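You operate a simulated robot arm through the tools that you are given. There is no shell and no other tool. Be economical: measure what you need, move in short steps, check, and stop when the job is done.

The job below is to be done with a simulated robot arm. You get a single attempt, and the scene is never put back.

## Task
Press home the teal housing's seal; store the housing in the teal box.
Fine: use the seal press, leave its slide out and shut the lid.

Only the result counts: the job must be done as asked and must still hold three seconds after the hand-in. Knocking over, shifting, dropping, spilling or breaking anything else fails it. Lids that push on must go on centred and level and be pressed home; caps that screw on are set level and turned clockwise until they are tight.

## Robot
A 7-joint arm with a two-finger parallel gripper, fixed in place. Base frame: the origin is at the foot of the arm, x ahead of it, y to its left, z up; the work surface is at about z = 0. Lengths are in m, angles in rad, forces in N, time in s.
With the tool pointing down near the work surface it reaches from about 0.24 to 0.62 m from the base axis. Its first joint turns from -1.152 to 1.152 rad. Payload 2.6 kg.
Tool frame: the origin (TCP) lies between the finger pads and is the grasp point; the fingertips stand 0.03 m ahead of it; z points along the fingers, y is the line along which they close. Largest opening 0.094 m; finger width 0.028, thickness 0.01; the body of the gripper, 0.05 by 0.096 m, starts 0.055 m behind the TCP.
Orientation is told as [roll, pitch, yaw] about the base's x, y, z axes, in that order, counted from this pose: with the fingers straight down and closing along the base's y, the tool's x points along the base's -x, its y along +y and its z along -z.

## Interface
- The arm moves only by the tool move_arm. Its argument "commands" is one flat list of numbers, 7 for each row, row after row: the shift along the tool's x, y, z in units of 100 mm (1.0 is 100 mm), then the turn, a rotation vector about the tool's x, y, z in units of 45 degrees (1.0 is 45 degrees), then the gripper command, from -1 (shut) to 1 (fully open), values between in proportion. In form: [x, y, z, rx, ry, rz, gripper, x, y, z, rx, ry, rz, gripper, ...]. A call has 1 to 10 rows; each row is the pose to reach, as a shift and turn from the pose commanded when the call began, along the tool's axes at that moment. A call with a number of a shift or a turn outside -1 to 1 is refused whole. Rows are played at 5 a second. More than 0.05 m and 0.15 rad between two rows, or a gripper value outside its range, and nothing of the call is played. A pose out of reach is approached as far as the arm can. The call stops where the force on the tool passes 90 N (or 10 N more than at its start, if that is more) or the arm is blocked; 0.2 s more then pass. Each finger travels about 0.072 m/s and halts on what it meets, pressing with about 23 N; the grip force reading is that of the motor and also rises with nothing between the fingers. The clock runs only during rows and for 0.2 s after the last one: add rows that repeat a pose to give the fingers time. It gives the time, the measured TCP pose, the force on the tool (base axes), the opening and the grip force at its end, in the units of the frame above (readings bear some noise), with the torque about the TCP (base axes, N m) and any sound that the robot's microphone picked up.
- Cameras (640 x 400 px; columns grow to the right, rows downward): "scene" is fixed at [0.0259, 0.4219, 0.5679]; the picture's right is [-0.87, -0.50, 0.00], its down [-0.25, 0.45, -0.86] and it looks along [0.43, -0.75, -0.51] (base axes); focal length 291 px, centre (320, 200). "wrist" rides on the gripper at [0.076, 0.014, -0.103] in the tool frame; the picture's right is [-0.18, 0.98, 0.00], its down [-0.75, -0.14, -0.64] and it looks along [-0.63, -0.12, 0.77] (tool axes); focal length 243 px, centre (320, 200). There is no depth. A picture from a camera that has moved, and an enlarged one, comes with that camera's place and axes in the base frame and with its lens.
- capture(camera): a new picture of that camera. No time passes.
- enlarge(camera, box): a new picture of the part [left, top, right, bottom] of that camera's present view, enlarged. No time passes.
- hand_in(): hands the job in; it is judged then, once.

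Work in short steps. Places have to be worked out from the pictures, the camera data and where the tool is seen: move nearer, look again, correct. Check each grasp and each placing, and mend what went wrong. You have 120 turns and 68 pictures in all, those below and enlarged ones among them. Open the gripper and draw the arm clear of the work before you hand the job in, unless the task says otherwise; then end with one line.

The tools are called after "Call:" as name(argument=value, ...) on one line, values as JSON. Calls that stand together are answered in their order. move_arm: Moves the arm, as the interface text tells. Its arguments: {"type":"object","properties":{"commands":{"type":"array","items":{"type":"number"}}},"required":["commands"]} The other tools are called the same way: capture (camera) takes a picture; enlarge (camera, box) takes an enlarged picture of a part of a camera's view; hand_in () hands the job in.

At the start:

```text
t: 0.0
position: [0.3253, -0.1595, 0.419]
tool_rot: [-0.002, 0.0, 0.001]
wrist_force: [0.2, -0.7, -0.6]
torque: [0.01, 0.01, -0.01]
width: 0.094
grasp_force: 0.2
```

scene: 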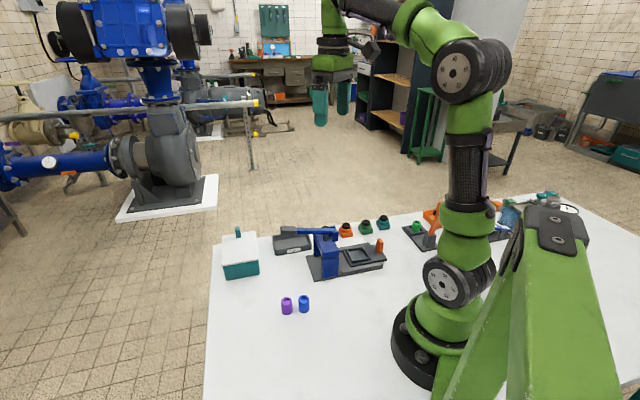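
wrist: 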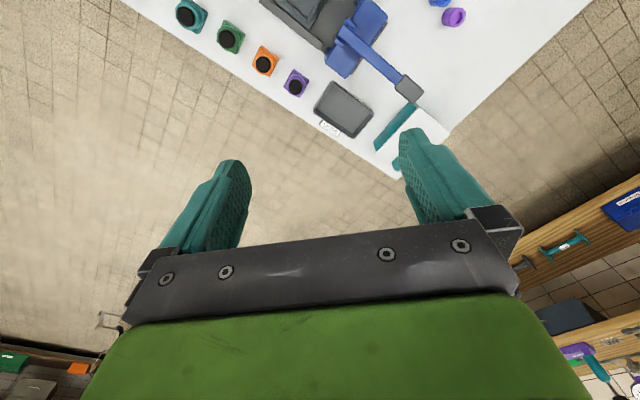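

I start by enlarging the work area to identify the press, the housings and the teal box.

Call:
enlarge(camera="scene", box=[200, 190, 420, 328])

Call:
enlarge(camera="wrist", box=[160, 0, 480, 200])

Call:
enlarge(camera="scene", box=[390, 170, 600, 300])

```text
2.90 times, centred on (310, 259) of scene
camera zoom: at [0.0259, 0.4219, 0.5679], right [-0.87, -0.5, 0.0], down [-0.25, 0.45, -0.86], along [0.43, -0.75, -0.51], focal length 843 px, centre (349, 29)
```

zoom: 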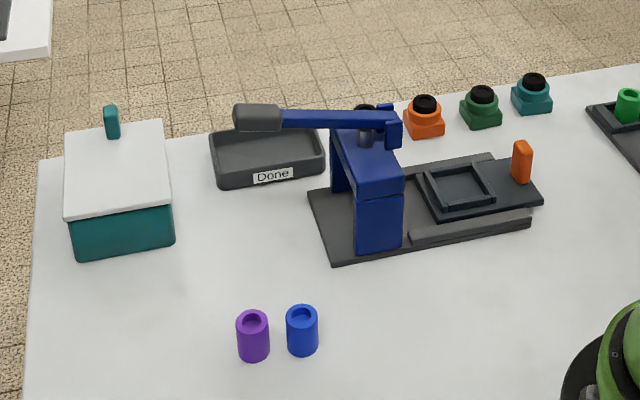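

```text
2.00 times, centred on (320, 100) of wrist
camera zoom: at [0.2475, -0.1442, 0.5215], right [0.18, 0.98, 0.0], down [0.75, -0.14, 0.64], along [0.63, -0.12, -0.77], focal length 485 px, centre (320, 400)
```

zoom: 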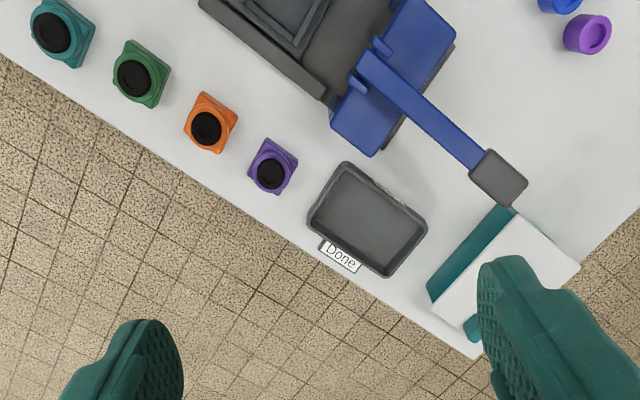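

```text
3.05 times, centred on (495, 235) of scene
camera zoom: at [0.0259, 0.4219, 0.5679], right [-0.87, -0.5, 0.0], down [-0.25, 0.45, -0.86], along [0.43, -0.75, -0.51], focal length 886 px, centre (-213, 93)
```

zoom: 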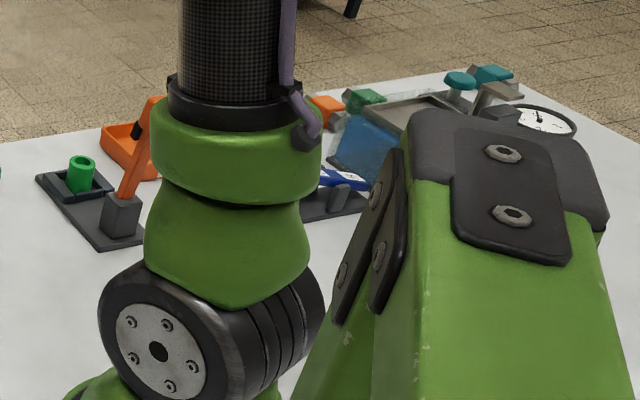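

I put the teal housing at about (0.235, -0.352), with the press around (0.25..0.3, -0.2..-0.08). I'll move back a bit to see the press better.

Call:
move_arm(commands=[0.35, 0.1, 0, 0, 0, 0, 1, 0.7, 0.2, 0, 0, 0, 0, 1, 0.7, 0.2, 0, 0, 0, 0, 1])

Call:
enlarge(camera="wrist", box=[120, 0, 520, 250])

```text
t: 0.8
position: [0.2536, -0.1387, 0.4186]
tool_rot: [-0.001, -0.001, 0.001]
wrist_force: [0.1, 0.6, 0.3]
torque: [-0.02, 0.02, 0.03]
width: 0.094
grasp_force: 0.0
```

```text
1.60 times, centred on (320, 125) of wrist
camera zoom: at [0.1769, -0.1246, 0.5216], right [0.18, 0.98, 0.0], down [0.75, -0.14, 0.64], along [0.63, -0.12, -0.77], focal length 388 px, centre (320, 320)
```

zoom: 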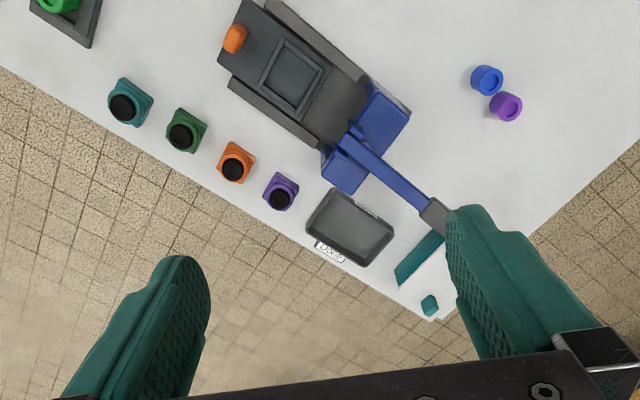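

The press axis runs at about 46° yaw, with the nest at about (0.240, -0.167) and the lever knob at about (0.373, -0.037, 0.145). Now I move towards the teal housing for a closer look.

Call:
move_arm(commands=[0.03, -0.33, 0.27, 0, 0, 0, 1, 0.06, -0.66, 0.54, 0, 0, 0, 1, 0.1, -1, 0.8, 0, 0, 0, 1, 0.1, -1, 0.8, 0, 0, 0, 1])

Call:
move_arm(commands=[0.03, -0.33, 0.2, 0, 0, 0, 1, 0.06, -0.66, 0.4, 0, 0, 0, 1, 0.1, -1, 0.6, 0, 0, 0, 1, 0.1, -1, 0.6, 0, 0, 0, 1])

Call:
enlarge(camera="wrist", box=[160, 0, 480, 200])

```text
t: 1.8
position: [0.2442, -0.2396, 0.3402]
tool_rot: [0.001, 0.0, 0.001]
wrist_force: [-0.3, -0.7, 0.5]
torque: [0.02, -0.01, -0.02]
width: 0.0939
grasp_force: 0.0
```

```text
t: 2.8
position: [0.2333, -0.3397, 0.2809]
tool_rot: [0.002, 0.001, 0.001]
wrist_force: [0.4, -0.4, -0.1]
torque: [-0.02, 0.0, -0.02]
width: 0.0941
grasp_force: 0.0
```

```text
2.00 times, centred on (320, 100) of wrist
camera zoom: at [0.1571, -0.3251, 0.383], right [0.18, 0.98, 0.0], down [0.75, -0.14, 0.64], along [0.63, -0.12, -0.77], focal length 485 px, centre (320, 400)
```

zoom: 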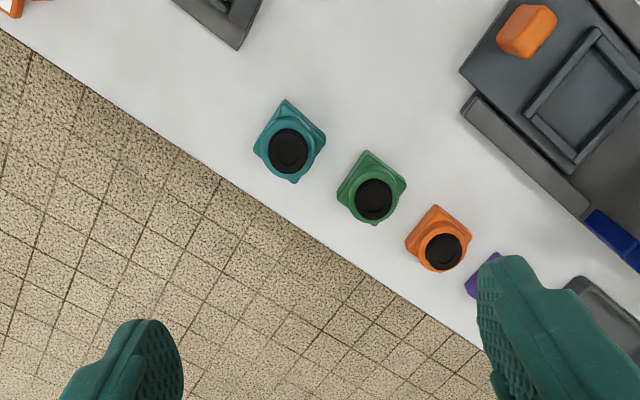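

Teal housing is at about (0.230, -0.360), about 35 mm square with edges at about 40°. I'll check its height profile and the press from the scene camera.

Call:
enlarge(camera="scene", box=[300, 205, 400, 285])

Call:
enlarge(camera="scene", box=[210, 215, 310, 285])

```text
5.00 times, centred on (350, 245) of scene
camera zoom: at [0.0259, 0.4219, 0.5679], right [-0.87, -0.5, 0.0], down [-0.25, 0.45, -0.86], along [0.43, -0.75, -0.51], focal length 1454 px, centre (170, -25)
```

zoom: 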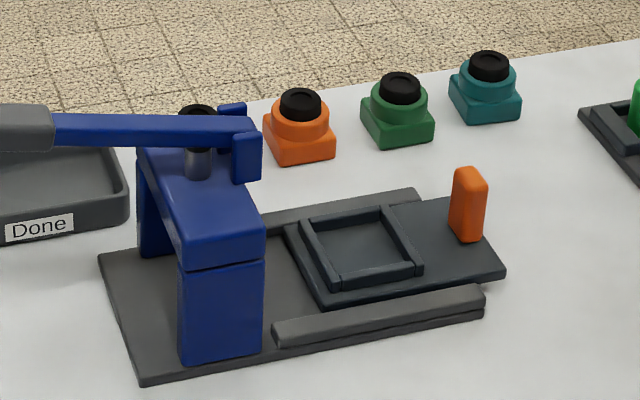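

```text
5.71 times, centred on (260, 250) of scene
camera zoom: at [0.0259, 0.4219, 0.5679], right [-0.87, -0.5, 0.0], down [-0.25, 0.45, -0.86], along [0.43, -0.75, -0.51], focal length 1662 px, centre (663, -86)
```

zoom: 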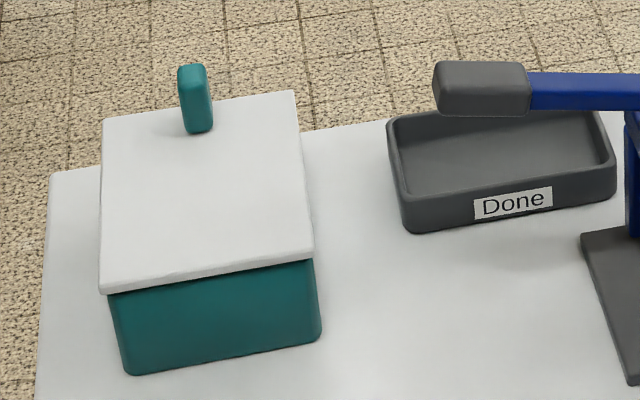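

Housing is roughly 36 mm tall (base, boss, protruding seal). I rotate the yaw by +40° so the jaws close across the row, and move over it.

Call:
move_arm(commands=[0.01, -0.04, 0.2, 0, 0, -0.178, 0.6, 0.02, -0.08, 0.4, 0, 0, -0.356, 0.6, 0.03, -0.12, 0.6, 0, 0, -0.534, 0.6, 0.03, -0.16, 0.8, 0, 0, -0.711, 0.6, 0.03, -0.2, 1, 0, 0, -0.889, 0.6, 0.03, -0.2, 1, 0, 0, -0.889, 0.6])

Call:
enlarge(camera="wrist", box=[160, 0, 480, 200])

```text
t: 4.2
position: [0.2313, -0.3589, 0.1789]
tool_rot: [0.001, 0.001, 0.703]
wrist_force: [-0.3, 0.7, 0.4]
torque: [0.01, -0.01, -0.01]
width: 0.0754
grasp_force: 0.1
```

```text
2.00 times, centred on (320, 100) of wrist
camera zoom: at [0.1628, -0.3969, 0.2813], right [-0.49, 0.87, 0.0], down [0.67, 0.38, 0.64], along [0.56, 0.32, -0.77], focal length 485 px, centre (320, 400)
```

zoom: 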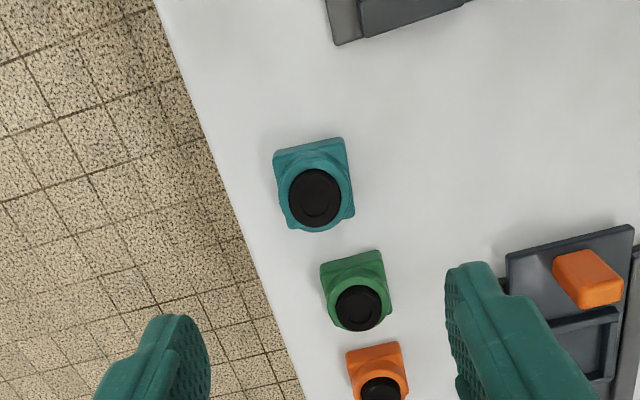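

Edges measured at 130.4°, so the jaws are aligned; the centre is at about (0.229, -0.362). I correct a little, descend, and check.

Call:
move_arm(commands=[0.038, -0.009, 0.4, 0, 0, 0, 0.6, 0.038, -0.009, 0.8, 0, 0, 0, 0.6, 0.038, -0.009, 0.94, 0, 0, 0, 0.6, 0.038, -0.009, 0.94, 0, 0, 0, 0.6])

Call:
capture(camera="wrist")

```text
t: 5.2
position: [0.2289, -0.362, 0.0827]
tool_rot: [-0.002, 0.0, 0.698]
wrist_force: [0.5, 0.4, -0.1]
torque: [-0.01, 0.01, 0.0]
width: 0.0752
grasp_force: 0.0
```

```text
57 pictures are left
camera wrist: at [0.1608, -0.3994, 0.1863], right [-0.49, 0.87, 0.0], down [0.67, 0.38, 0.64], along [0.56, 0.32, -0.77], focal length 243 px, centre (320, 200)
```

wrist: 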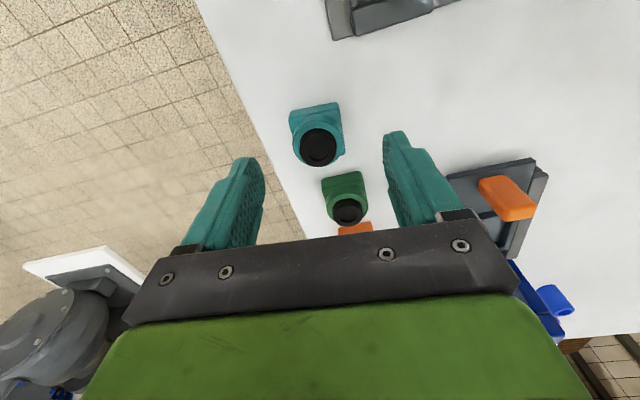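

Aligned over it. I descend so the fingertips overlap the base by several mm and close.

Call:
move_arm(commands=[0, 0, 0.25, 0, 0, 0, 0.6, 0.005, 0, 0.415, 0, 0, 0, 0.6, 0.005, 0, 0.415, 0, 0, 0, 0.6, 0.005, 0, 0.415, 0, 0, 0, 0, 0.005, 0, 0.415, 0, 0, 0, -0.6, 0.005, 0, 0.415, 0, 0, 0, -0.6, 0.005, 0, 0.415, 0, 0, 0, -0.6])

Call:
capture(camera="wrist")

```text
t: 6.8
position: [0.23, -0.3619, 0.0426]
tool_rot: [0.0, -0.001, 0.699]
wrist_force: [0.4, -0.9, 0.5]
torque: [-0.05, -0.03, 0.02]
width: 0.0374
grasp_force: 23.3
```

```text
56 pictures are left
camera wrist: at [0.1605, -0.4002, 0.1459], right [-0.49, 0.87, 0.0], down [0.67, 0.38, 0.64], along [0.56, 0.32, -0.77], focal length 243 px, centre (320, 200)
```

wrist: 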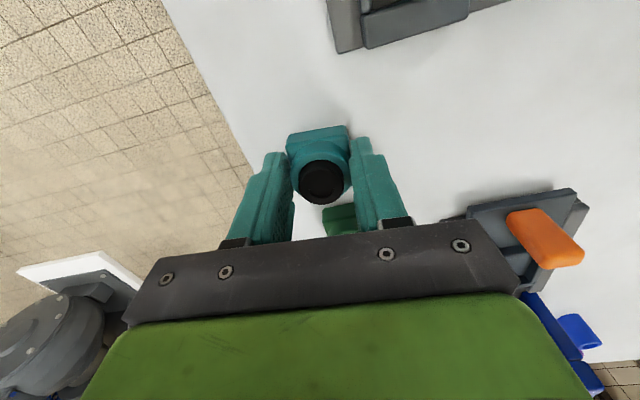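

Gripped (37 mm). I lift straight up, then carry it toward the nest.

Call:
move_arm(commands=[0, 0, -0.35, 0, 0, 0, -0.6, 0, 0, -0.7, 0, 0, 0, -0.6, 0, 0, -1, 0, 0, 0, -0.6, -0.3, 0.3, -1, 0, 0, 0, -0.6, -0.6, 0.6, -1, 0, 0, 0, -0.6, -0.6, 0.6, -1, 0, 0, 0, -0.6])

Call:
enlarge(camera="wrist", box=[220, 0, 620, 250])

```text
t: 8.2
position: [0.2366, -0.2754, 0.1426]
tool_rot: [0.0, 0.0, 0.698]
wrist_force: [-0.4, -0.3, -1.0]
torque: [-0.03, 0.01, -0.02]
width: 0.0374
grasp_force: 22.5
```

```text
1.60 times, centred on (420, 125) of wrist
camera zoom: at [0.1681, -0.3142, 0.2456], right [-0.49, 0.87, 0.0], down [0.67, 0.38, 0.64], along [0.56, 0.32, -0.77], focal length 388 px, centre (160, 320)
```

zoom: 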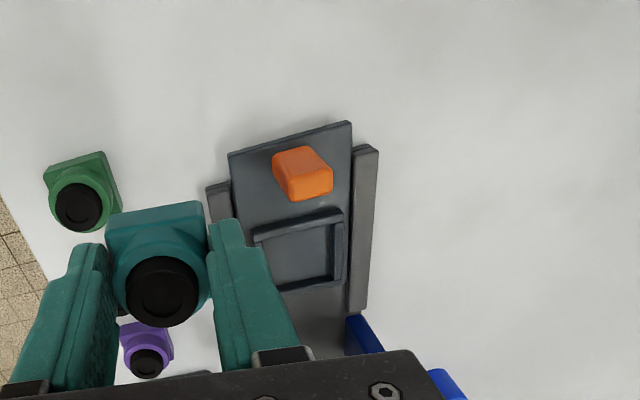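

Nest centre estimates agree at about (0.240, -0.169), slide axis about 45°. I carry it over there with +5° yaw, staying high.

Call:
move_arm(commands=[-0.24, 0.27, 0, 0, 0, -0.04, -0.6, -0.48, 0.54, 0, 0, 0, -0.08, -0.6, -0.71, 0.793, 0, 0, 0, -0.111, -0.6, -0.71, 0.793, 0, 0, 0, -0.111, -0.6])

Call:
capture(camera="wrist")

Call:
enlarge(camera="scene", box=[270, 185, 430, 285])

```text
t: 9.2
position: [0.2392, -0.1702, 0.143]
tool_rot: [0.0, -0.001, 0.788]
wrist_force: [0.1, -0.2, -1.7]
torque: [0.04, 0.0, 0.0]
width: 0.0376
grasp_force: 23.2
```

```text
54 pictures are left
camera wrist: at [0.1742, -0.2136, 0.2459], right [-0.57, 0.82, 0.0], down [0.63, 0.43, 0.64], along [0.53, 0.36, -0.77], focal length 243 px, centre (320, 200)
```

wrist: 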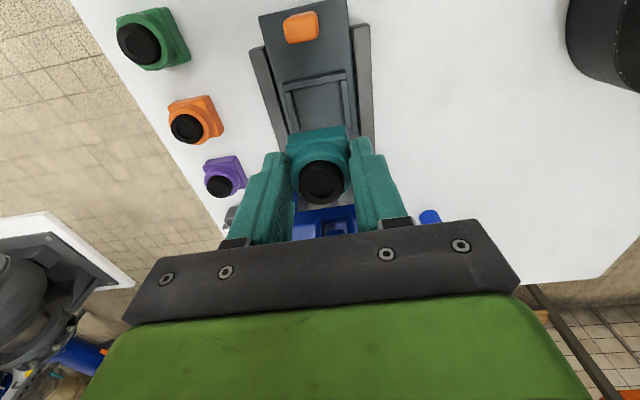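

```text
4.00 times, centred on (350, 235) of scene
camera zoom: at [0.0259, 0.4219, 0.5679], right [-0.87, -0.5, 0.0], down [-0.25, 0.45, -0.86], along [0.43, -0.75, -0.51], focal length 1164 px, centre (200, 60)
```

zoom: 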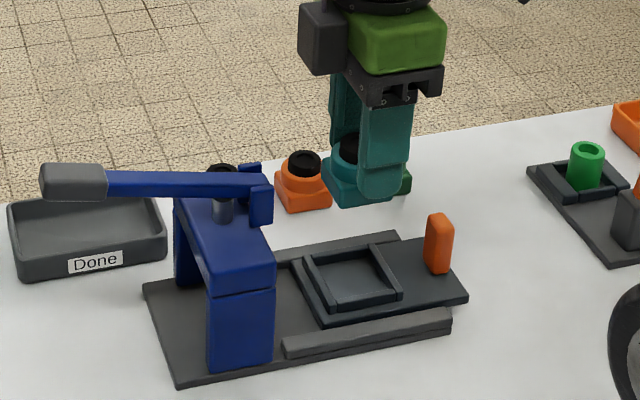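

TCP is right over the nest centre (0.239, -0.169). I lower it to just above the nest and look again.

Call:
move_arm(commands=[0, 0, 0.3, 0, 0, 0, -0.6, 0, 0, 0.56, 0, 0, 0, -0.6, 0, 0, 0.56, 0, 0, 0, -0.6])

Call:
enlarge(camera="wrist", box=[220, 60, 420, 185])

Call:
enlarge(camera="scene", box=[300, 205, 400, 285])

```text
t: 10.0
position: [0.2401, -0.1705, 0.0861]
tool_rot: [0.0, 0.0, 0.783]
wrist_force: [-0.2, 0.0, -2.7]
torque: [-0.03, -0.02, 0.01]
width: 0.0372
grasp_force: 22.6
```

```text
3.20 times, centred on (320, 122) of wrist
camera zoom: at [0.1744, -0.2149, 0.1896], right [-0.56, 0.83, 0.0], down [0.63, 0.43, 0.64], along [0.53, 0.36, -0.77], focal length 776 px, centre (320, 448)
```

zoom: 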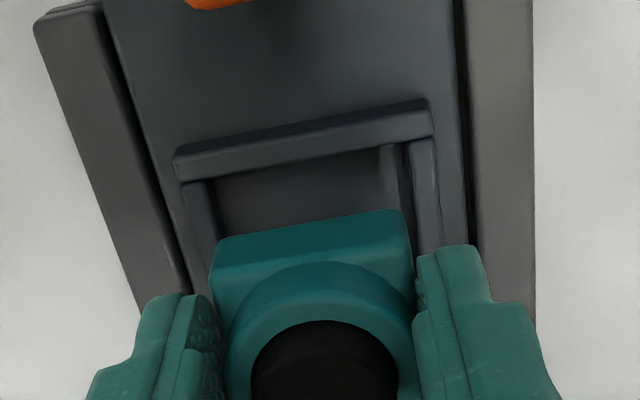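

```text
5.00 times, centred on (350, 245) of scene
camera zoom: at [0.0259, 0.4219, 0.5679], right [-0.87, -0.5, 0.0], down [-0.25, 0.45, -0.86], along [0.43, -0.75, -0.51], focal length 1454 px, centre (170, -25)
```

zoom: 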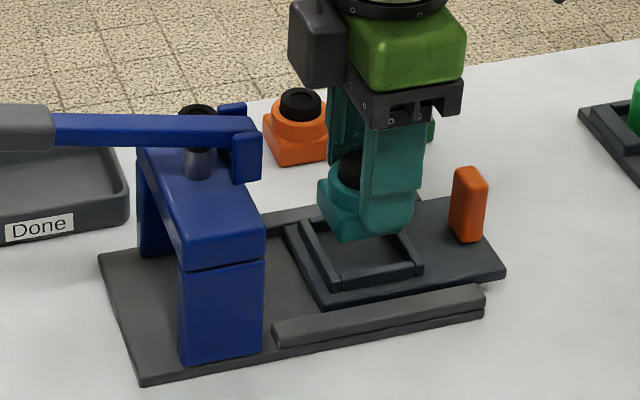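

Housing is parallel with the nest to about 1°, centred laterally. I nudge about 1.5 mm toward the gantry, go lower and recheck.

Call:
move_arm(commands=[-0.015, 0, 0.06, 0, 0, -0.02, -0.6, -0.015, 0, 0.13, 0, 0, -0.02, -0.6, -0.015, 0, 0.13, 0, 0, -0.02, -0.6])

Call:
enlarge(camera="wrist", box=[220, 60, 420, 185])

Call:
enlarge(camera="scene", box=[335, 225, 395, 270])

```text
t: 10.8
position: [0.2405, -0.1701, 0.073]
tool_rot: [-0.001, 0.001, 0.801]
wrist_force: [1.0, 0.1, -1.6]
torque: [0.03, -0.03, -0.02]
width: 0.0376
grasp_force: 23.0
```

```text
3.20 times, centred on (320, 122) of wrist
camera zoom: at [0.1763, -0.2147, 0.1769], right [-0.58, 0.82, 0.0], down [0.63, 0.44, 0.64], along [0.52, 0.37, -0.77], focal length 776 px, centre (320, 448)
```

zoom: 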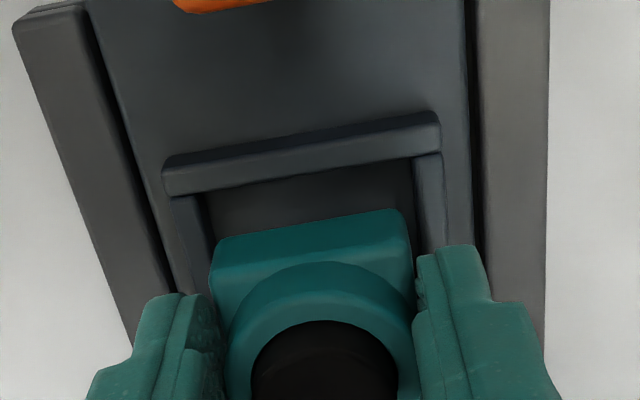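

```text
8.89 times, centred on (365, 248) of scene
camera zoom: at [0.0259, 0.4219, 0.5679], right [-0.87, -0.5, 0.0], down [-0.25, 0.45, -0.86], along [0.43, -0.75, -0.51], focal length 2586 px, centre (-80, -222)
```

zoom: 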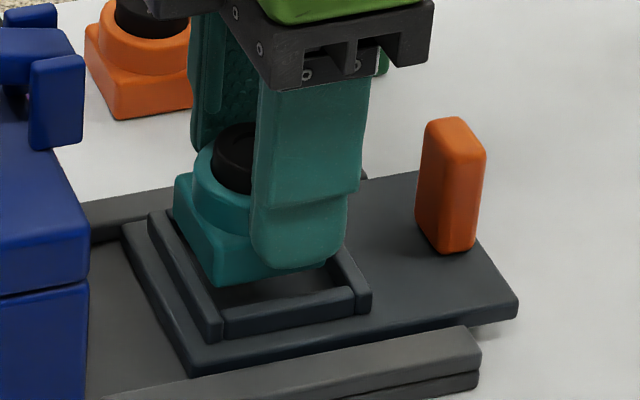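

The scene view suggests it now sits slightly toward the gantry side; I shift back about 2 mm and lower 5 mm more.

Call:
move_arm(commands=[0.02, 0, 0, 0, 0, 0, -0.6, 0.02, 0, 0.05, 0, 0, 0, -0.6, 0.02, 0, 0.05, 0, 0, 0, -0.6])

Call:
enlarge(camera="scene", box=[335, 225, 395, 270])

Call:
enlarge(camera="wrist", box=[220, 60, 420, 185])

```text
t: 11.6
position: [0.2399, -0.1728, 0.0689]
tool_rot: [-0.001, 0.0, 0.8]
wrist_force: [0.2, -0.4, -1.9]
torque: [-0.04, -0.03, -0.05]
width: 0.0375
grasp_force: 22.9
```

```text
8.89 times, centred on (365, 248) of scene
camera zoom: at [0.0259, 0.4219, 0.5679], right [-0.87, -0.5, 0.0], down [-0.25, 0.45, -0.86], along [0.43, -0.75, -0.51], focal length 2586 px, centre (-80, -222)
```

zoom: 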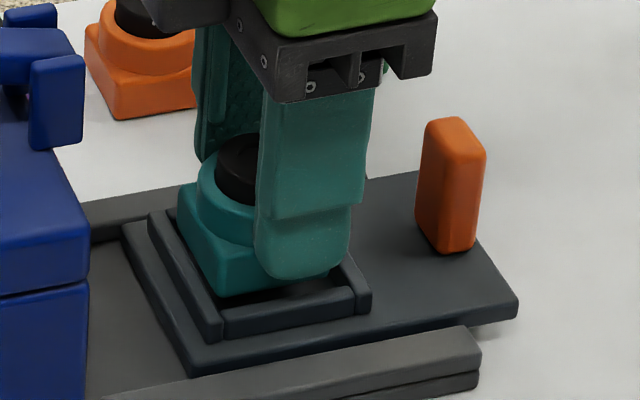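

```text
3.20 times, centred on (320, 122) of wrist
camera zoom: at [0.1752, -0.216, 0.172], right [-0.58, 0.82, 0.0], down [0.63, 0.44, 0.64], along [0.52, 0.37, -0.77], focal length 776 px, centre (320, 448)
```

zoom: 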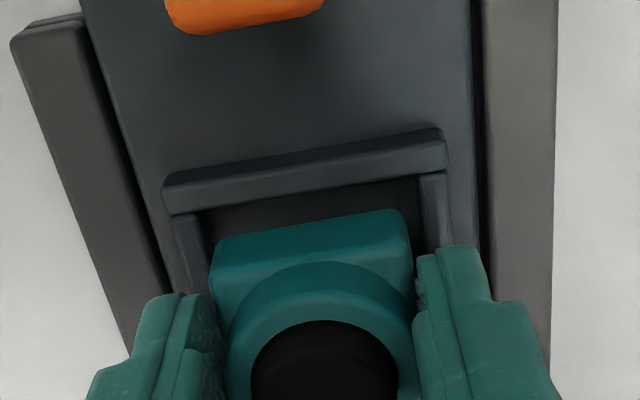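

Looks centred in both views. I lower further in small steps, watching the force.

Call:
move_arm(commands=[0, 0, 0.03, 0, 0, 0, -0.6, 0, 0, 0.06, 0, 0, 0, -0.6, 0, 0, 0.06, 0, 0, 0, -0.6])

Call:
enlarge(camera="scene", box=[335, 225, 395, 270])

```text
t: 12.4
position: [0.2386, -0.1711, 0.0635]
tool_rot: [0.0, 0.0, 0.801]
wrist_force: [-0.3, -0.7, -1.9]
torque: [-0.02, 0.02, -0.02]
width: 0.0373
grasp_force: 22.6
```

```text
8.89 times, centred on (365, 248) of scene
camera zoom: at [0.0259, 0.4219, 0.5679], right [-0.87, -0.5, 0.0], down [-0.25, 0.45, -0.86], along [0.43, -0.75, -0.51], focal length 2586 px, centre (-80, -222)
```

zoom: 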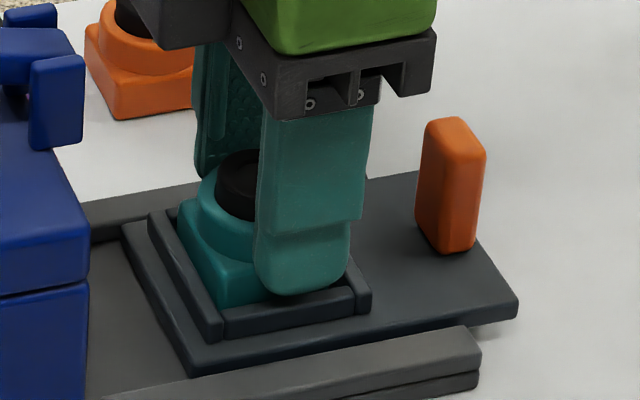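

It is entering the nest cleanly. I continue down a few mm until contact.

Call:
move_arm(commands=[0, 0, 0.02, 0, 0, 0, -0.6, 0, 0, 0.04, 0, 0, 0, -0.6, 0, 0, 0.04, 0, 0, 0, -0.6])

Call:
enlarge(camera="scene", box=[335, 225, 395, 270])

```text
t: 13.2
position: [0.2392, -0.1716, 0.0598]
tool_rot: [-0.003, -0.001, 0.801]
wrist_force: [-4.3, 4.9, 18.8]
torque: [0.17, 0.09, -0.01]
width: 0.0374
grasp_force: 23.1
```

```text
8.89 times, centred on (365, 248) of scene
camera zoom: at [0.0259, 0.4219, 0.5679], right [-0.87, -0.5, 0.0], down [-0.25, 0.45, -0.86], along [0.43, -0.75, -0.51], focal length 2586 px, centre (-80, -222)
```

zoom: 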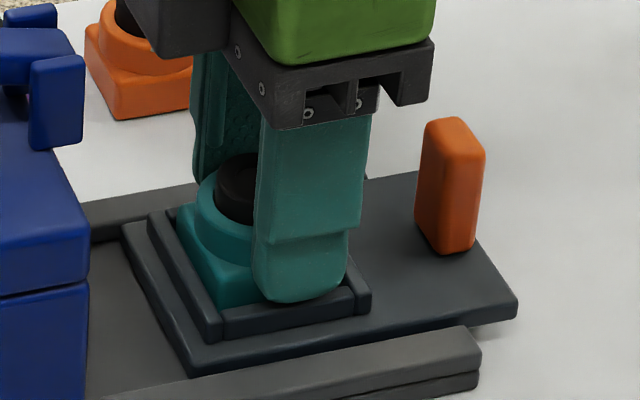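

Contact at 19 N: it's seated or very nearly so. I ease off 0.5 mm and open the fingers just slightly, then check.

Call:
move_arm(commands=[0, 0, -0.01, 0, 0, 0, -0.6, 0, 0, -0.01, 0, 0, 0, 0.15, 0, 0, -0.01, 0, 0, 0, 0.15, 0, 0, -0.01, 0, 0, 0, 0.15])

Call:
enlarge(camera="scene", box=[335, 225, 395, 270])

Call:
enlarge(camera="wrist", box=[220, 60, 420, 185])

```text
t: 14.2
position: [0.2397, -0.1717, 0.0598]
tool_rot: [-0.001, 0.0, 0.801]
wrist_force: [0.4, 0.0, 0.7]
torque: [0.0, 0.01, 0.02]
width: 0.054
grasp_force: 0.0
```

```text
8.89 times, centred on (365, 248) of scene
camera zoom: at [0.0259, 0.4219, 0.5679], right [-0.87, -0.5, 0.0], down [-0.25, 0.45, -0.86], along [0.43, -0.75, -0.51], focal length 2586 px, centre (-80, -222)
```

zoom: 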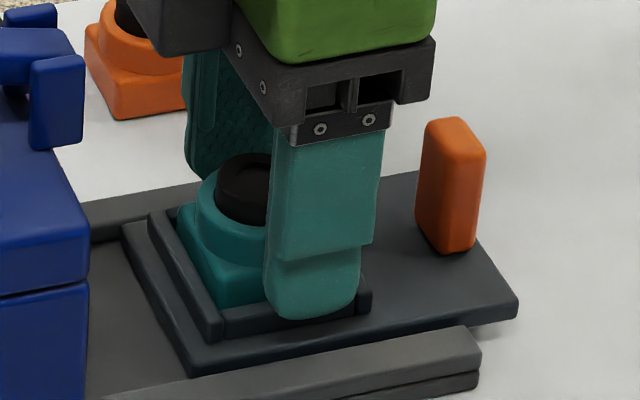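

```text
3.20 times, centred on (320, 122) of wrist
camera zoom: at [0.175, -0.2165, 0.1629], right [-0.58, 0.82, 0.0], down [0.63, 0.44, 0.64], along [0.52, 0.37, -0.77], focal length 776 px, centre (320, 448)
```

zoom: 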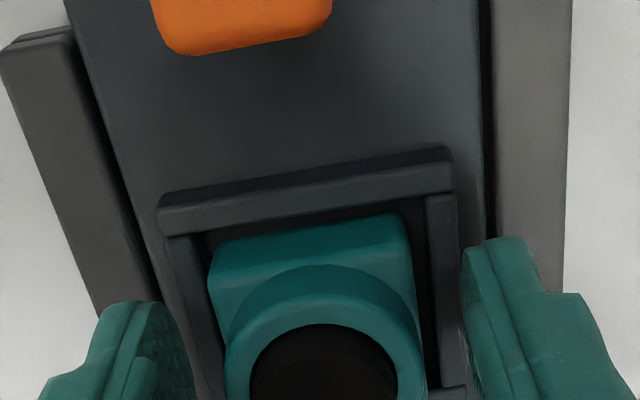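

Housing sits squarely in the nest. I raise the open gripper and move back above the orange slide handle at about (0.195, -0.2135).

Call:
move_arm(commands=[0, 0, -0.3, 0, 0, 0, 0.15, 0, 0, -0.6, 0, 0, 0, 0.15, 0.3, 0, -0.7, 0, 0, 0, 0.15, 0.6, 0, -0.7, 0, 0, 0, 0.15, 0.6, 0, -0.7, 0, 0, 0, 0.15])

Call:
capture(camera="wrist")

Call:
enlarge(camera="scene", box=[300, 205, 400, 285])

```text
t: 15.4
position: [0.197, -0.2134, 0.1309]
tool_rot: [0.0, -0.001, 0.803]
wrist_force: [0.8, -0.9, 0.1]
torque: [0.0, -0.05, -0.02]
width: 0.0543
grasp_force: 0.2
```

```text
42 pictures are left
camera wrist: at [0.1333, -0.259, 0.2327], right [-0.58, 0.82, 0.0], down [0.63, 0.44, 0.64], along [0.52, 0.37, -0.77], focal length 243 px, centre (320, 200)
```

wrist: 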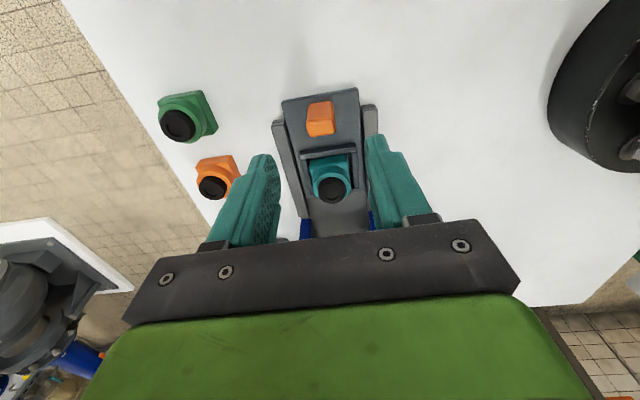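

```text
5.00 times, centred on (350, 245) of scene
camera zoom: at [0.0259, 0.4219, 0.5679], right [-0.87, -0.5, 0.0], down [-0.25, 0.45, -0.86], along [0.43, -0.75, -0.51], focal length 1454 px, centre (170, -25)
```

zoom: 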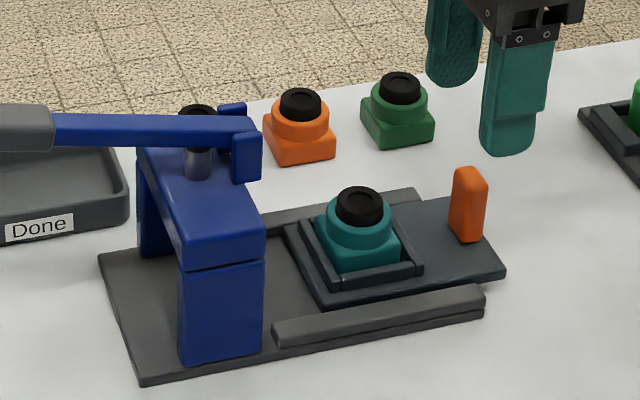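

Housing fully seated. I lower onto the orange handle (top about z 0.065) and grip it.

Call:
move_arm(commands=[0.03, 0.01, 0.35, 0, 0, 0, 0.1, 0.03, 0.01, 0.71, 0, 0, 0, 0.1, 0.03, 0.01, 0.71, 0, 0, 0, 0.1])

Call:
enlarge(camera="wrist", box=[220, 60, 420, 185])

Call:
enlarge(camera="scene", box=[335, 225, 395, 270])

```text
t: 16.2
position: [0.1949, -0.218, 0.0584]
tool_rot: [-0.001, -0.001, 0.801]
wrist_force: [-0.5, -0.5, -0.5]
torque: [-0.01, 0.0, 0.02]
width: 0.0517
grasp_force: 0.0
```

```text
3.20 times, centred on (320, 122) of wrist
camera zoom: at [0.1305, -0.2616, 0.1616], right [-0.58, 0.82, 0.0], down [0.63, 0.44, 0.64], along [0.52, 0.37, -0.77], focal length 776 px, centre (320, 448)
```

zoom: 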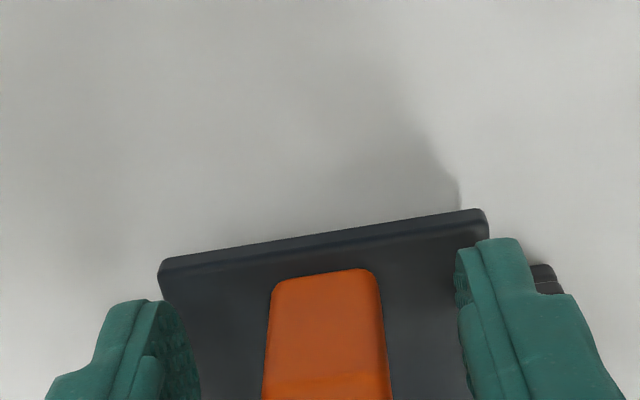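

```text
8.89 times, centred on (365, 248) of scene
camera zoom: at [0.0259, 0.4219, 0.5679], right [-0.87, -0.5, 0.0], down [-0.25, 0.45, -0.86], along [0.43, -0.75, -0.51], focal length 2586 px, centre (-80, -222)
```

zoom: 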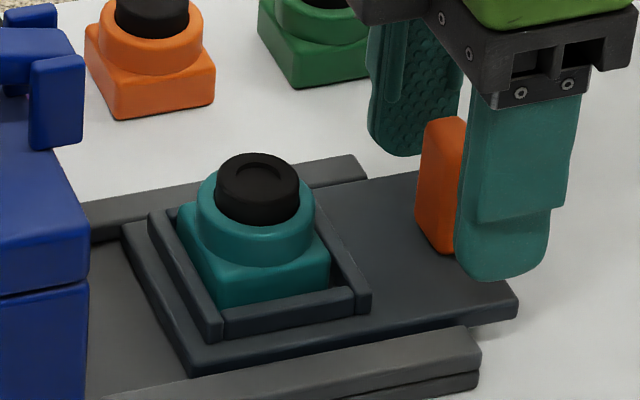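

Laterally centred, but the fingers sit about 8–10 mm too far outboard along the axis. I shift 8 mm inward and close.

Call:
move_arm(commands=[-0.08, 0, 0, 0, 0, 0, 0.1, -0.08, 0, 0, 0, 0, 0, -0.3, -0.08, 0, 0, 0, 0, 0, -0.8, -0.08, 0, 0, 0, 0, 0, -0.8, -0.08, 0, 0, 0, 0, 0, -0.8])

Call:
enlarge(camera="scene", box=[300, 205, 400, 285])

```text
t: 17.4
position: [0.1992, -0.2091, 0.0592]
tool_rot: [0.005, 0.002, 0.802]
wrist_force: [-5.9, 7.4, 1.6]
torque: [-0.1, 0.06, -0.12]
width: 0.0257
grasp_force: 44.9
```

```text
5.00 times, centred on (350, 245) of scene
camera zoom: at [0.0259, 0.4219, 0.5679], right [-0.87, -0.5, 0.0], down [-0.25, 0.45, -0.86], along [0.43, -0.75, -0.51], focal length 1454 px, centre (170, -25)
```

zoom: 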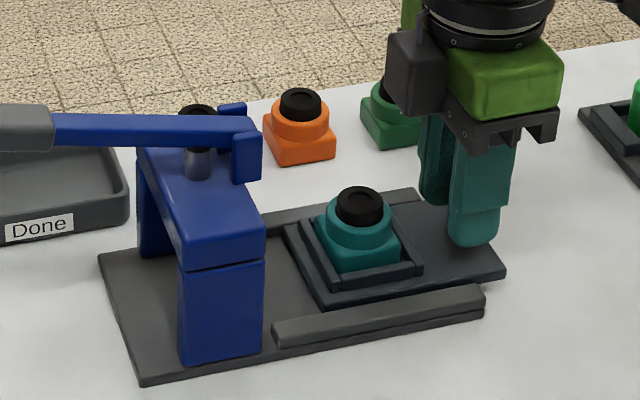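

Handle gripped (25.7 mm). I push the slide inward 20 mm and check forces.

Call:
move_arm(commands=[-0.05, 0.01, 0, 0, 0, 0, -0.8, -0.1, 0.01, 0, 0, 0, 0, -0.8, -0.15, 0.01, 0, 0, 0, 0, -0.8, -0.2, 0.01, 0, 0, 0, 0, -0.8, -0.2, 0.01, 0, 0, 0, 0, -0.8])

Call:
enlarge(camera="scene", box=[300, 205, 400, 285])

```text
t: 18.6
position: [0.2127, -0.1955, 0.0591]
tool_rot: [-0.001, 0.0, 0.804]
wrist_force: [10.2, -11.6, -36.9]
torque: [0.26, -0.18, 0.16]
width: 0.026
grasp_force: 45.1
```

```text
5.00 times, centred on (350, 245) of scene
camera zoom: at [0.026, 0.4218, 0.568], right [-0.87, -0.5, 0.0], down [-0.25, 0.45, -0.86], along [0.43, -0.75, -0.51], focal length 1454 px, centre (170, -25)
```

zoom: 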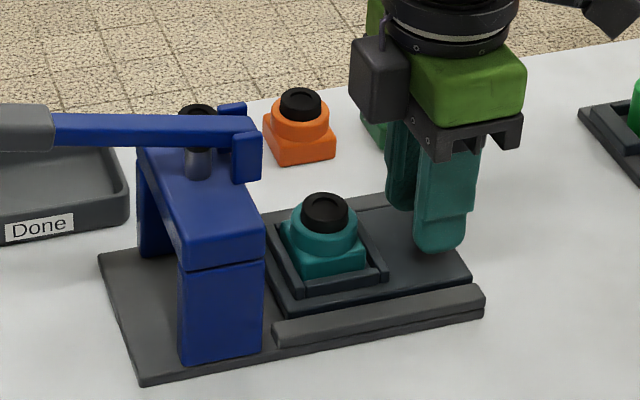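

The slide moves; side and vertical loads are from slight misalignment, so I trim and continue inward.

Call:
move_arm(commands=[0, -0.005, 0.007, 0, 0, 0, -0.8, -0.05, -0.005, 0.007, 0, 0, 0, -0.8, -0.1, -0.005, 0.007, 0, 0, 0, -0.8, -0.15, -0.005, 0.007, 0, 0, 0, -0.8, -0.15, -0.005, 0.007, 0, 0, 0, -0.8])

```text
t: 19.8
position: [0.2253, -0.1858, 0.0589]
tool_rot: [-0.002, 0.0, 0.802]
wrist_force: [-0.9, -0.4, 9.5]
torque: [-0.2, 0.22, -0.19]
width: 0.0259
grasp_force: 44.5
```

Loads are low now. I continue 20 mm further.

Call:
move_arm(commands=[-0.05, 0, 0, 0, 0, 0, -0.8, -0.1, 0, 0, 0, 0, 0, -0.8, -0.15, 0, 0, 0, 0, 0, -0.8, -0.2, 0, 0, 0, 0, 0, -0.8, -0.2, 0, 0, 0, 0, 0, -0.8])

Call:
enlarge(camera="scene", box=[300, 205, 400, 285])

```text
t: 21.0
position: [0.2389, -0.1717, 0.0584]
tool_rot: [-0.002, 0.0, 0.804]
wrist_force: [-4.3, 4.2, 37.1]
torque: [-0.34, 0.39, -0.09]
width: 0.0257
grasp_force: 45.0
```

```text
5.00 times, centred on (350, 245) of scene
camera zoom: at [0.0258, 0.422, 0.5679], right [-0.87, -0.5, 0.0], down [-0.25, 0.45, -0.86], along [0.43, -0.75, -0.51], focal length 1454 px, centre (170, -25)
```

zoom: 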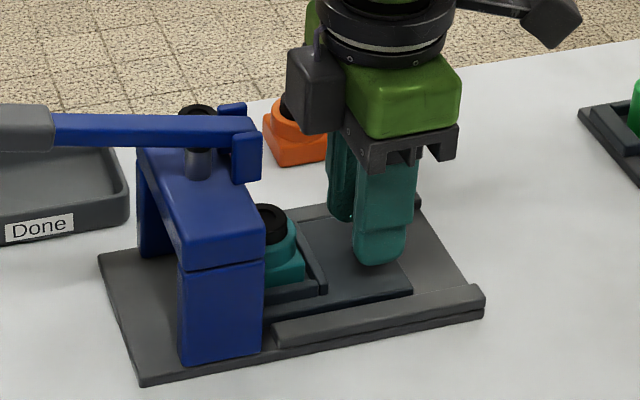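

The slide is 55 mm in. I want to check clearance between the gripper body and the gantry before going on.

Call:
enlarge(camera="scene", box=[330, 195, 410, 265])

Call:
capture(camera="wrist")

```text
5.71 times, centred on (370, 230) of scene
camera zoom: at [0.0258, 0.422, 0.5679], right [-0.87, -0.5, 0.0], down [-0.25, 0.45, -0.86], along [0.43, -0.75, -0.51], focal length 1662 px, centre (34, 29)
```

zoom: 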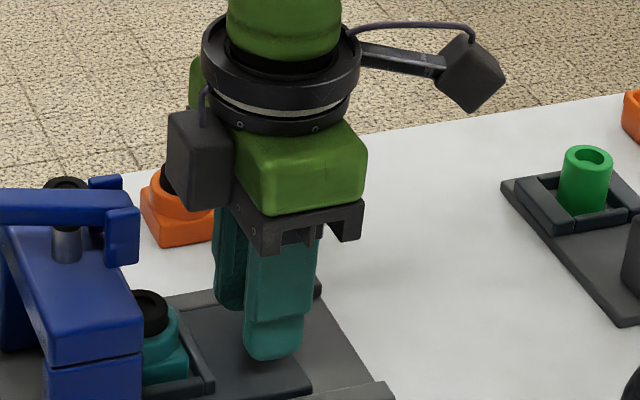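

```text
34 pictures are left
camera wrist: at [0.1749, -0.2153, 0.1618], right [-0.58, 0.82, 0.0], down [0.62, 0.44, 0.64], along [0.52, 0.37, -0.77], focal length 243 px, centre (320, 200)
```

wrist: 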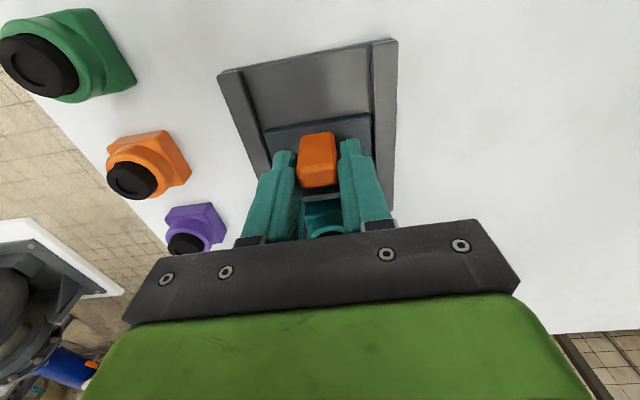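

The handle sits about 10 mm outboard of the TCP, and the motor block on the gripper would meet the lever bracket. I re-grip 19 mm further outboard to gain clearance.

Call:
move_arm(commands=[0, 0, -0.005, 0, 0, 0, -0.1, 0, 0, -0.005, 0, 0, 0, -0.1, 0.1, 0, -0.005, 0, 0, 0, -0.1, 0.19, 0, -0.005, 0, 0, 0, -0.1, 0.19, 0, -0.005, 0, 0, 0, -0.8, 0.19, 0, -0.005, 0, 0, 0, -0.8, 0.19, 0, -0.005, 0, 0, 0, -0.8])

Call:
capture(camera="wrist")

```text
t: 22.6
position: [0.2252, -0.1846, 0.0601]
tool_rot: [-0.002, 0.0, 0.804]
wrist_force: [7.0, -7.6, -10.6]
torque: [-0.01, 0.01, -0.07]
width: 0.026
grasp_force: 45.2
```

```text
33 pictures are left
camera wrist: at [0.1614, -0.2292, 0.1616], right [-0.58, 0.82, 0.0], down [0.62, 0.44, 0.64], along [0.52, 0.37, -0.77], focal length 243 px, centre (320, 200)
```

wrist: 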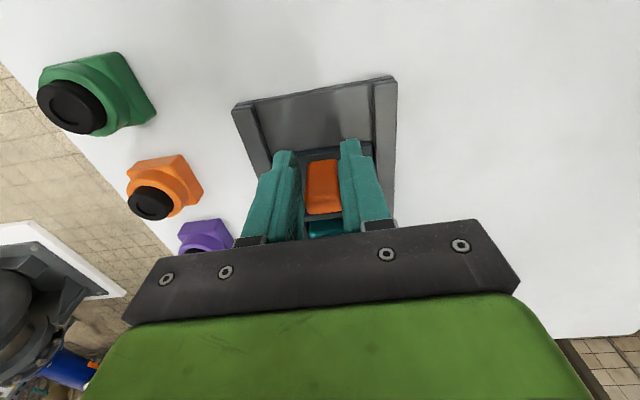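

Good re-grip. I push the slide in further in small steps, watching for the end stop.

Call:
move_arm(commands=[-0.05, -0.003, 0.003, 0, 0, 0, -0.8, -0.1, -0.003, 0.003, 0, 0, 0, -0.8, -0.15, -0.003, 0.003, 0, 0, 0, -0.8, -0.15, -0.003, 0.003, 0, 0, 0, -0.8])

Call:
enlarge(camera="scene", box=[300, 205, 400, 285])

```text
t: 23.6
position: [0.2367, -0.174, 0.0597]
tool_rot: [-0.002, 0.0, 0.8]
wrist_force: [8.7, -9.2, -0.3]
torque: [-0.4, 0.39, -0.23]
width: 0.0258
grasp_force: 44.8
```

```text
5.00 times, centred on (350, 245) of scene
camera zoom: at [0.0259, 0.4219, 0.5679], right [-0.87, -0.5, 0.0], down [-0.25, 0.45, -0.86], along [0.43, -0.75, -0.51], focal length 1454 px, centre (170, -25)
```

zoom: 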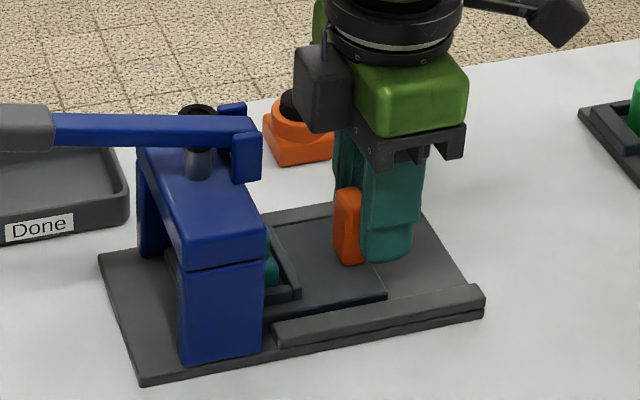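

70 mm in and no stop yet. I continue in 3–4 mm steps.

Call:
move_arm(commands=[-0.03, -0.003, 0, 0, 0, 0, -0.8, -0.06, -0.003, 0, 0, 0, 0, -0.8, -0.06, -0.003, 0, 0, 0, 0, -0.8])

```text
t: 24.4
position: [0.2406, -0.1682, 0.059]
tool_rot: [-0.003, 0.001, 0.8]
wrist_force: [5.5, -5.8, 11.7]
torque: [0.03, -0.04, -0.14]
width: 0.026
grasp_force: 44.6
```

No axial resistance yet; I continue.

Call:
move_arm(commands=[-0.03, -0.003, 0, 0, 0, 0, -0.8, -0.06, -0.003, 0, 0, 0, 0, -0.8, -0.06, -0.003, 0, 0, 0, 0, -0.8])

Call:
enlarge(camera="scene", box=[300, 205, 400, 285])

```text
t: 25.2
position: [0.2445, -0.1658, 0.0583]
tool_rot: [-0.001, -0.001, 0.802]
wrist_force: [1.0, -2.9, 28.1]
torque: [0.17, -0.14, -0.09]
width: 0.026
grasp_force: 44.8
```

```text
5.00 times, centred on (350, 245) of scene
camera zoom: at [0.0258, 0.422, 0.5679], right [-0.87, -0.5, 0.0], down [-0.25, 0.45, -0.86], along [0.43, -0.75, -0.51], focal length 1454 px, centre (170, -25)
```

zoom: 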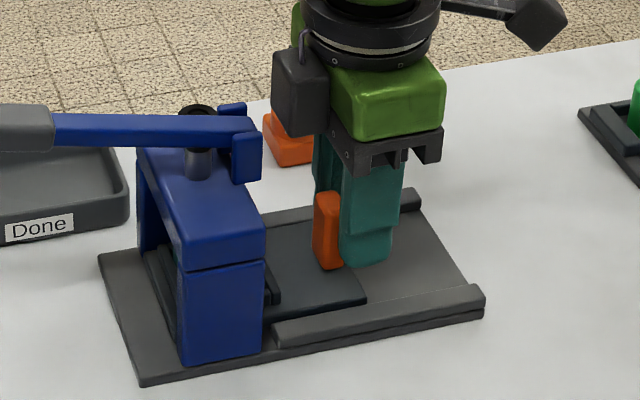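

Nest centre appears still about 8 mm short of the ram axis. I continue in, with a small vertical trim.

Call:
move_arm(commands=[-0.03, -0.002, -0.008, 0, 0, 0, -0.8, -0.06, -0.002, -0.008, 0, 0, 0, -0.8, -0.06, -0.002, -0.008, 0, 0, 0, -0.8])

```text
t: 26.0
position: [0.2486, -0.1615, 0.0579]
tool_rot: [0.0, 0.003, 0.804]
wrist_force: [10.7, -11.9, -12.0]
torque: [0.06, -0.07, -0.38]
width: 0.0261
grasp_force: 44.9
```

Call:
move_arm(commands=[-0.02, -0.004, 0.002, 0, 0, 0, -0.8, -0.04, -0.004, 0.002, 0, 0, 0, -0.8, -0.04, -0.004, 0.002, 0, 0, 0, -0.8])

Call:
enlarge(camera="scene", box=[300, 205, 400, 285])

```text
t: 26.8
position: [0.2525, -0.1589, 0.0594]
tool_rot: [0.001, 0.0, 0.803]
wrist_force: [11.7, -12.1, -24.4]
torque: [-0.55, 0.6, -0.22]
width: 0.0263
grasp_force: 44.9
```

```text
5.00 times, centred on (350, 245) of scene
camera zoom: at [0.026, 0.4219, 0.5679], right [-0.87, -0.5, 0.0], down [-0.25, 0.45, -0.86], along [0.43, -0.75, -0.51], focal length 1454 px, centre (170, -25)
```

zoom: 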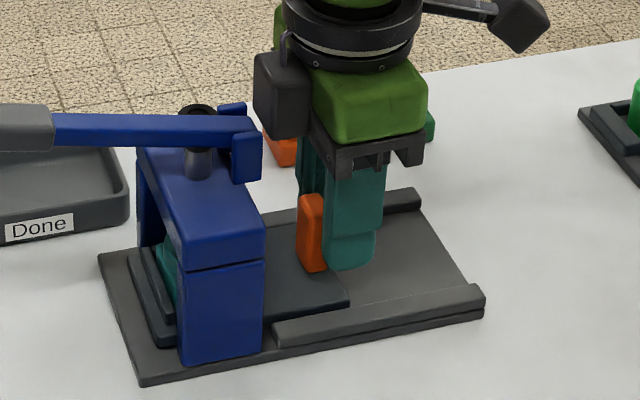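

The nest is nearly under the ram. I trim sideways and press in slowly a few more mm to find the stop.

Call:
move_arm(commands=[0, -0.008, 0.006, 0, 0, 0, -0.8, -0.02, -0.008, 0.006, 0, 0, 0, -0.8, -0.03, -0.008, 0.006, 0, 0, 0, -0.8, -0.03, -0.008, 0.006, 0, 0, 0, -0.8])

```text
t: 27.8
position: [0.2537, -0.1576, 0.0585]
tool_rot: [0.003, 0.001, 0.801]
wrist_force: [-16.1, -5.3, 8.8]
torque: [0.76, -0.95, 0.18]
width: 0.0259
grasp_force: 44.5
```

Axial resistance of about 15 N appeared, but the torque suggests contact high up (motor block against bracket) rather than the slide stop. I look closely.

Call:
enlarge(camera="scene", box=[315, 195, 395, 265])

```text
5.71 times, centred on (355, 230) of scene
camera zoom: at [0.0259, 0.4219, 0.5679], right [-0.87, -0.5, 0.0], down [-0.25, 0.45, -0.86], along [0.43, -0.75, -0.51], focal length 1662 px, centre (120, 29)
```

zoom: 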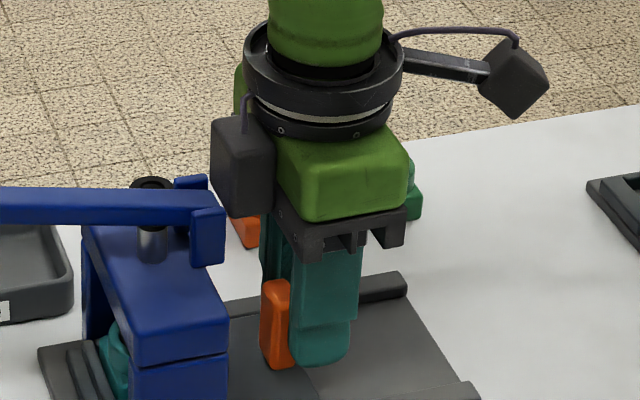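

Block seems to touch the lever bracket. I release, back off, close the fingers and will push the handle from behind, which gives about 10 mm more clearance.

Call:
move_arm(commands=[0, 0, 0, 0, 0, 0, -0.2, 0, 0, 0, 0, 0, 0, -0.2, 0.15, 0, 0, 0, 0, 0, -0.2, 0.35, 0, 0, 0, 0, 0, -0.2, 0.35, 0, 0, 0, 0, 0, -1, 0.35, 0, 0, 0, 0, 0, -1, 0.35, 0, 0, 0, 0, 0, -1])

Call:
capture(camera="wrist")

```text
t: 29.4
position: [0.229, -0.1827, 0.059]
tool_rot: [0.0, 0.001, 0.801]
wrist_force: [0.0, 0.4, -0.3]
torque: [-0.01, 0.02, 0.0]
width: 0.0
grasp_force: 22.6
```

```text
28 pictures are left
camera wrist: at [0.1655, -0.227, 0.1621], right [-0.58, 0.82, 0.0], down [0.63, 0.44, 0.64], along [0.52, 0.37, -0.77], focal length 243 px, centre (320, 200)
```

wrist: 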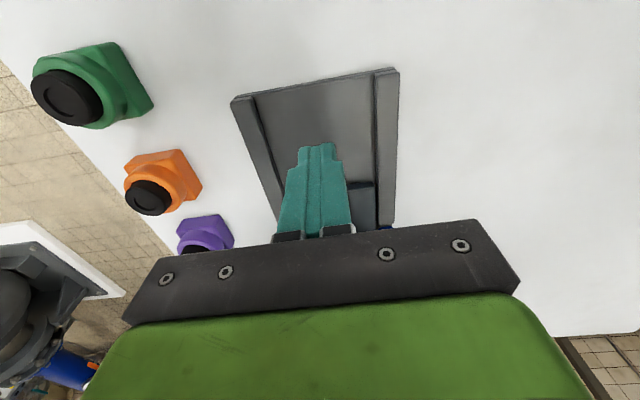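

Fingers are closed behind the handle. I advance to contact and continue gently.

Call:
move_arm(commands=[-0.08, 0, 0, 0, 0, 0, -1, -0.15, 0, 0, 0, 0, 0, -1, -0.19, 0, 0, 0, 0, 0, -1, -0.22, 0, 0, 0, 0, 0, -1, -0.22, 0, 0, 0, 0, 0, -1])

```text
t: 30.6
position: [0.2454, -0.166, 0.0583]
tool_rot: [0.0, 0.001, 0.801]
wrist_force: [-0.2, -0.2, -0.3]
torque: [0.01, 0.0, 0.0]
width: 0.0001
grasp_force: 22.9
```

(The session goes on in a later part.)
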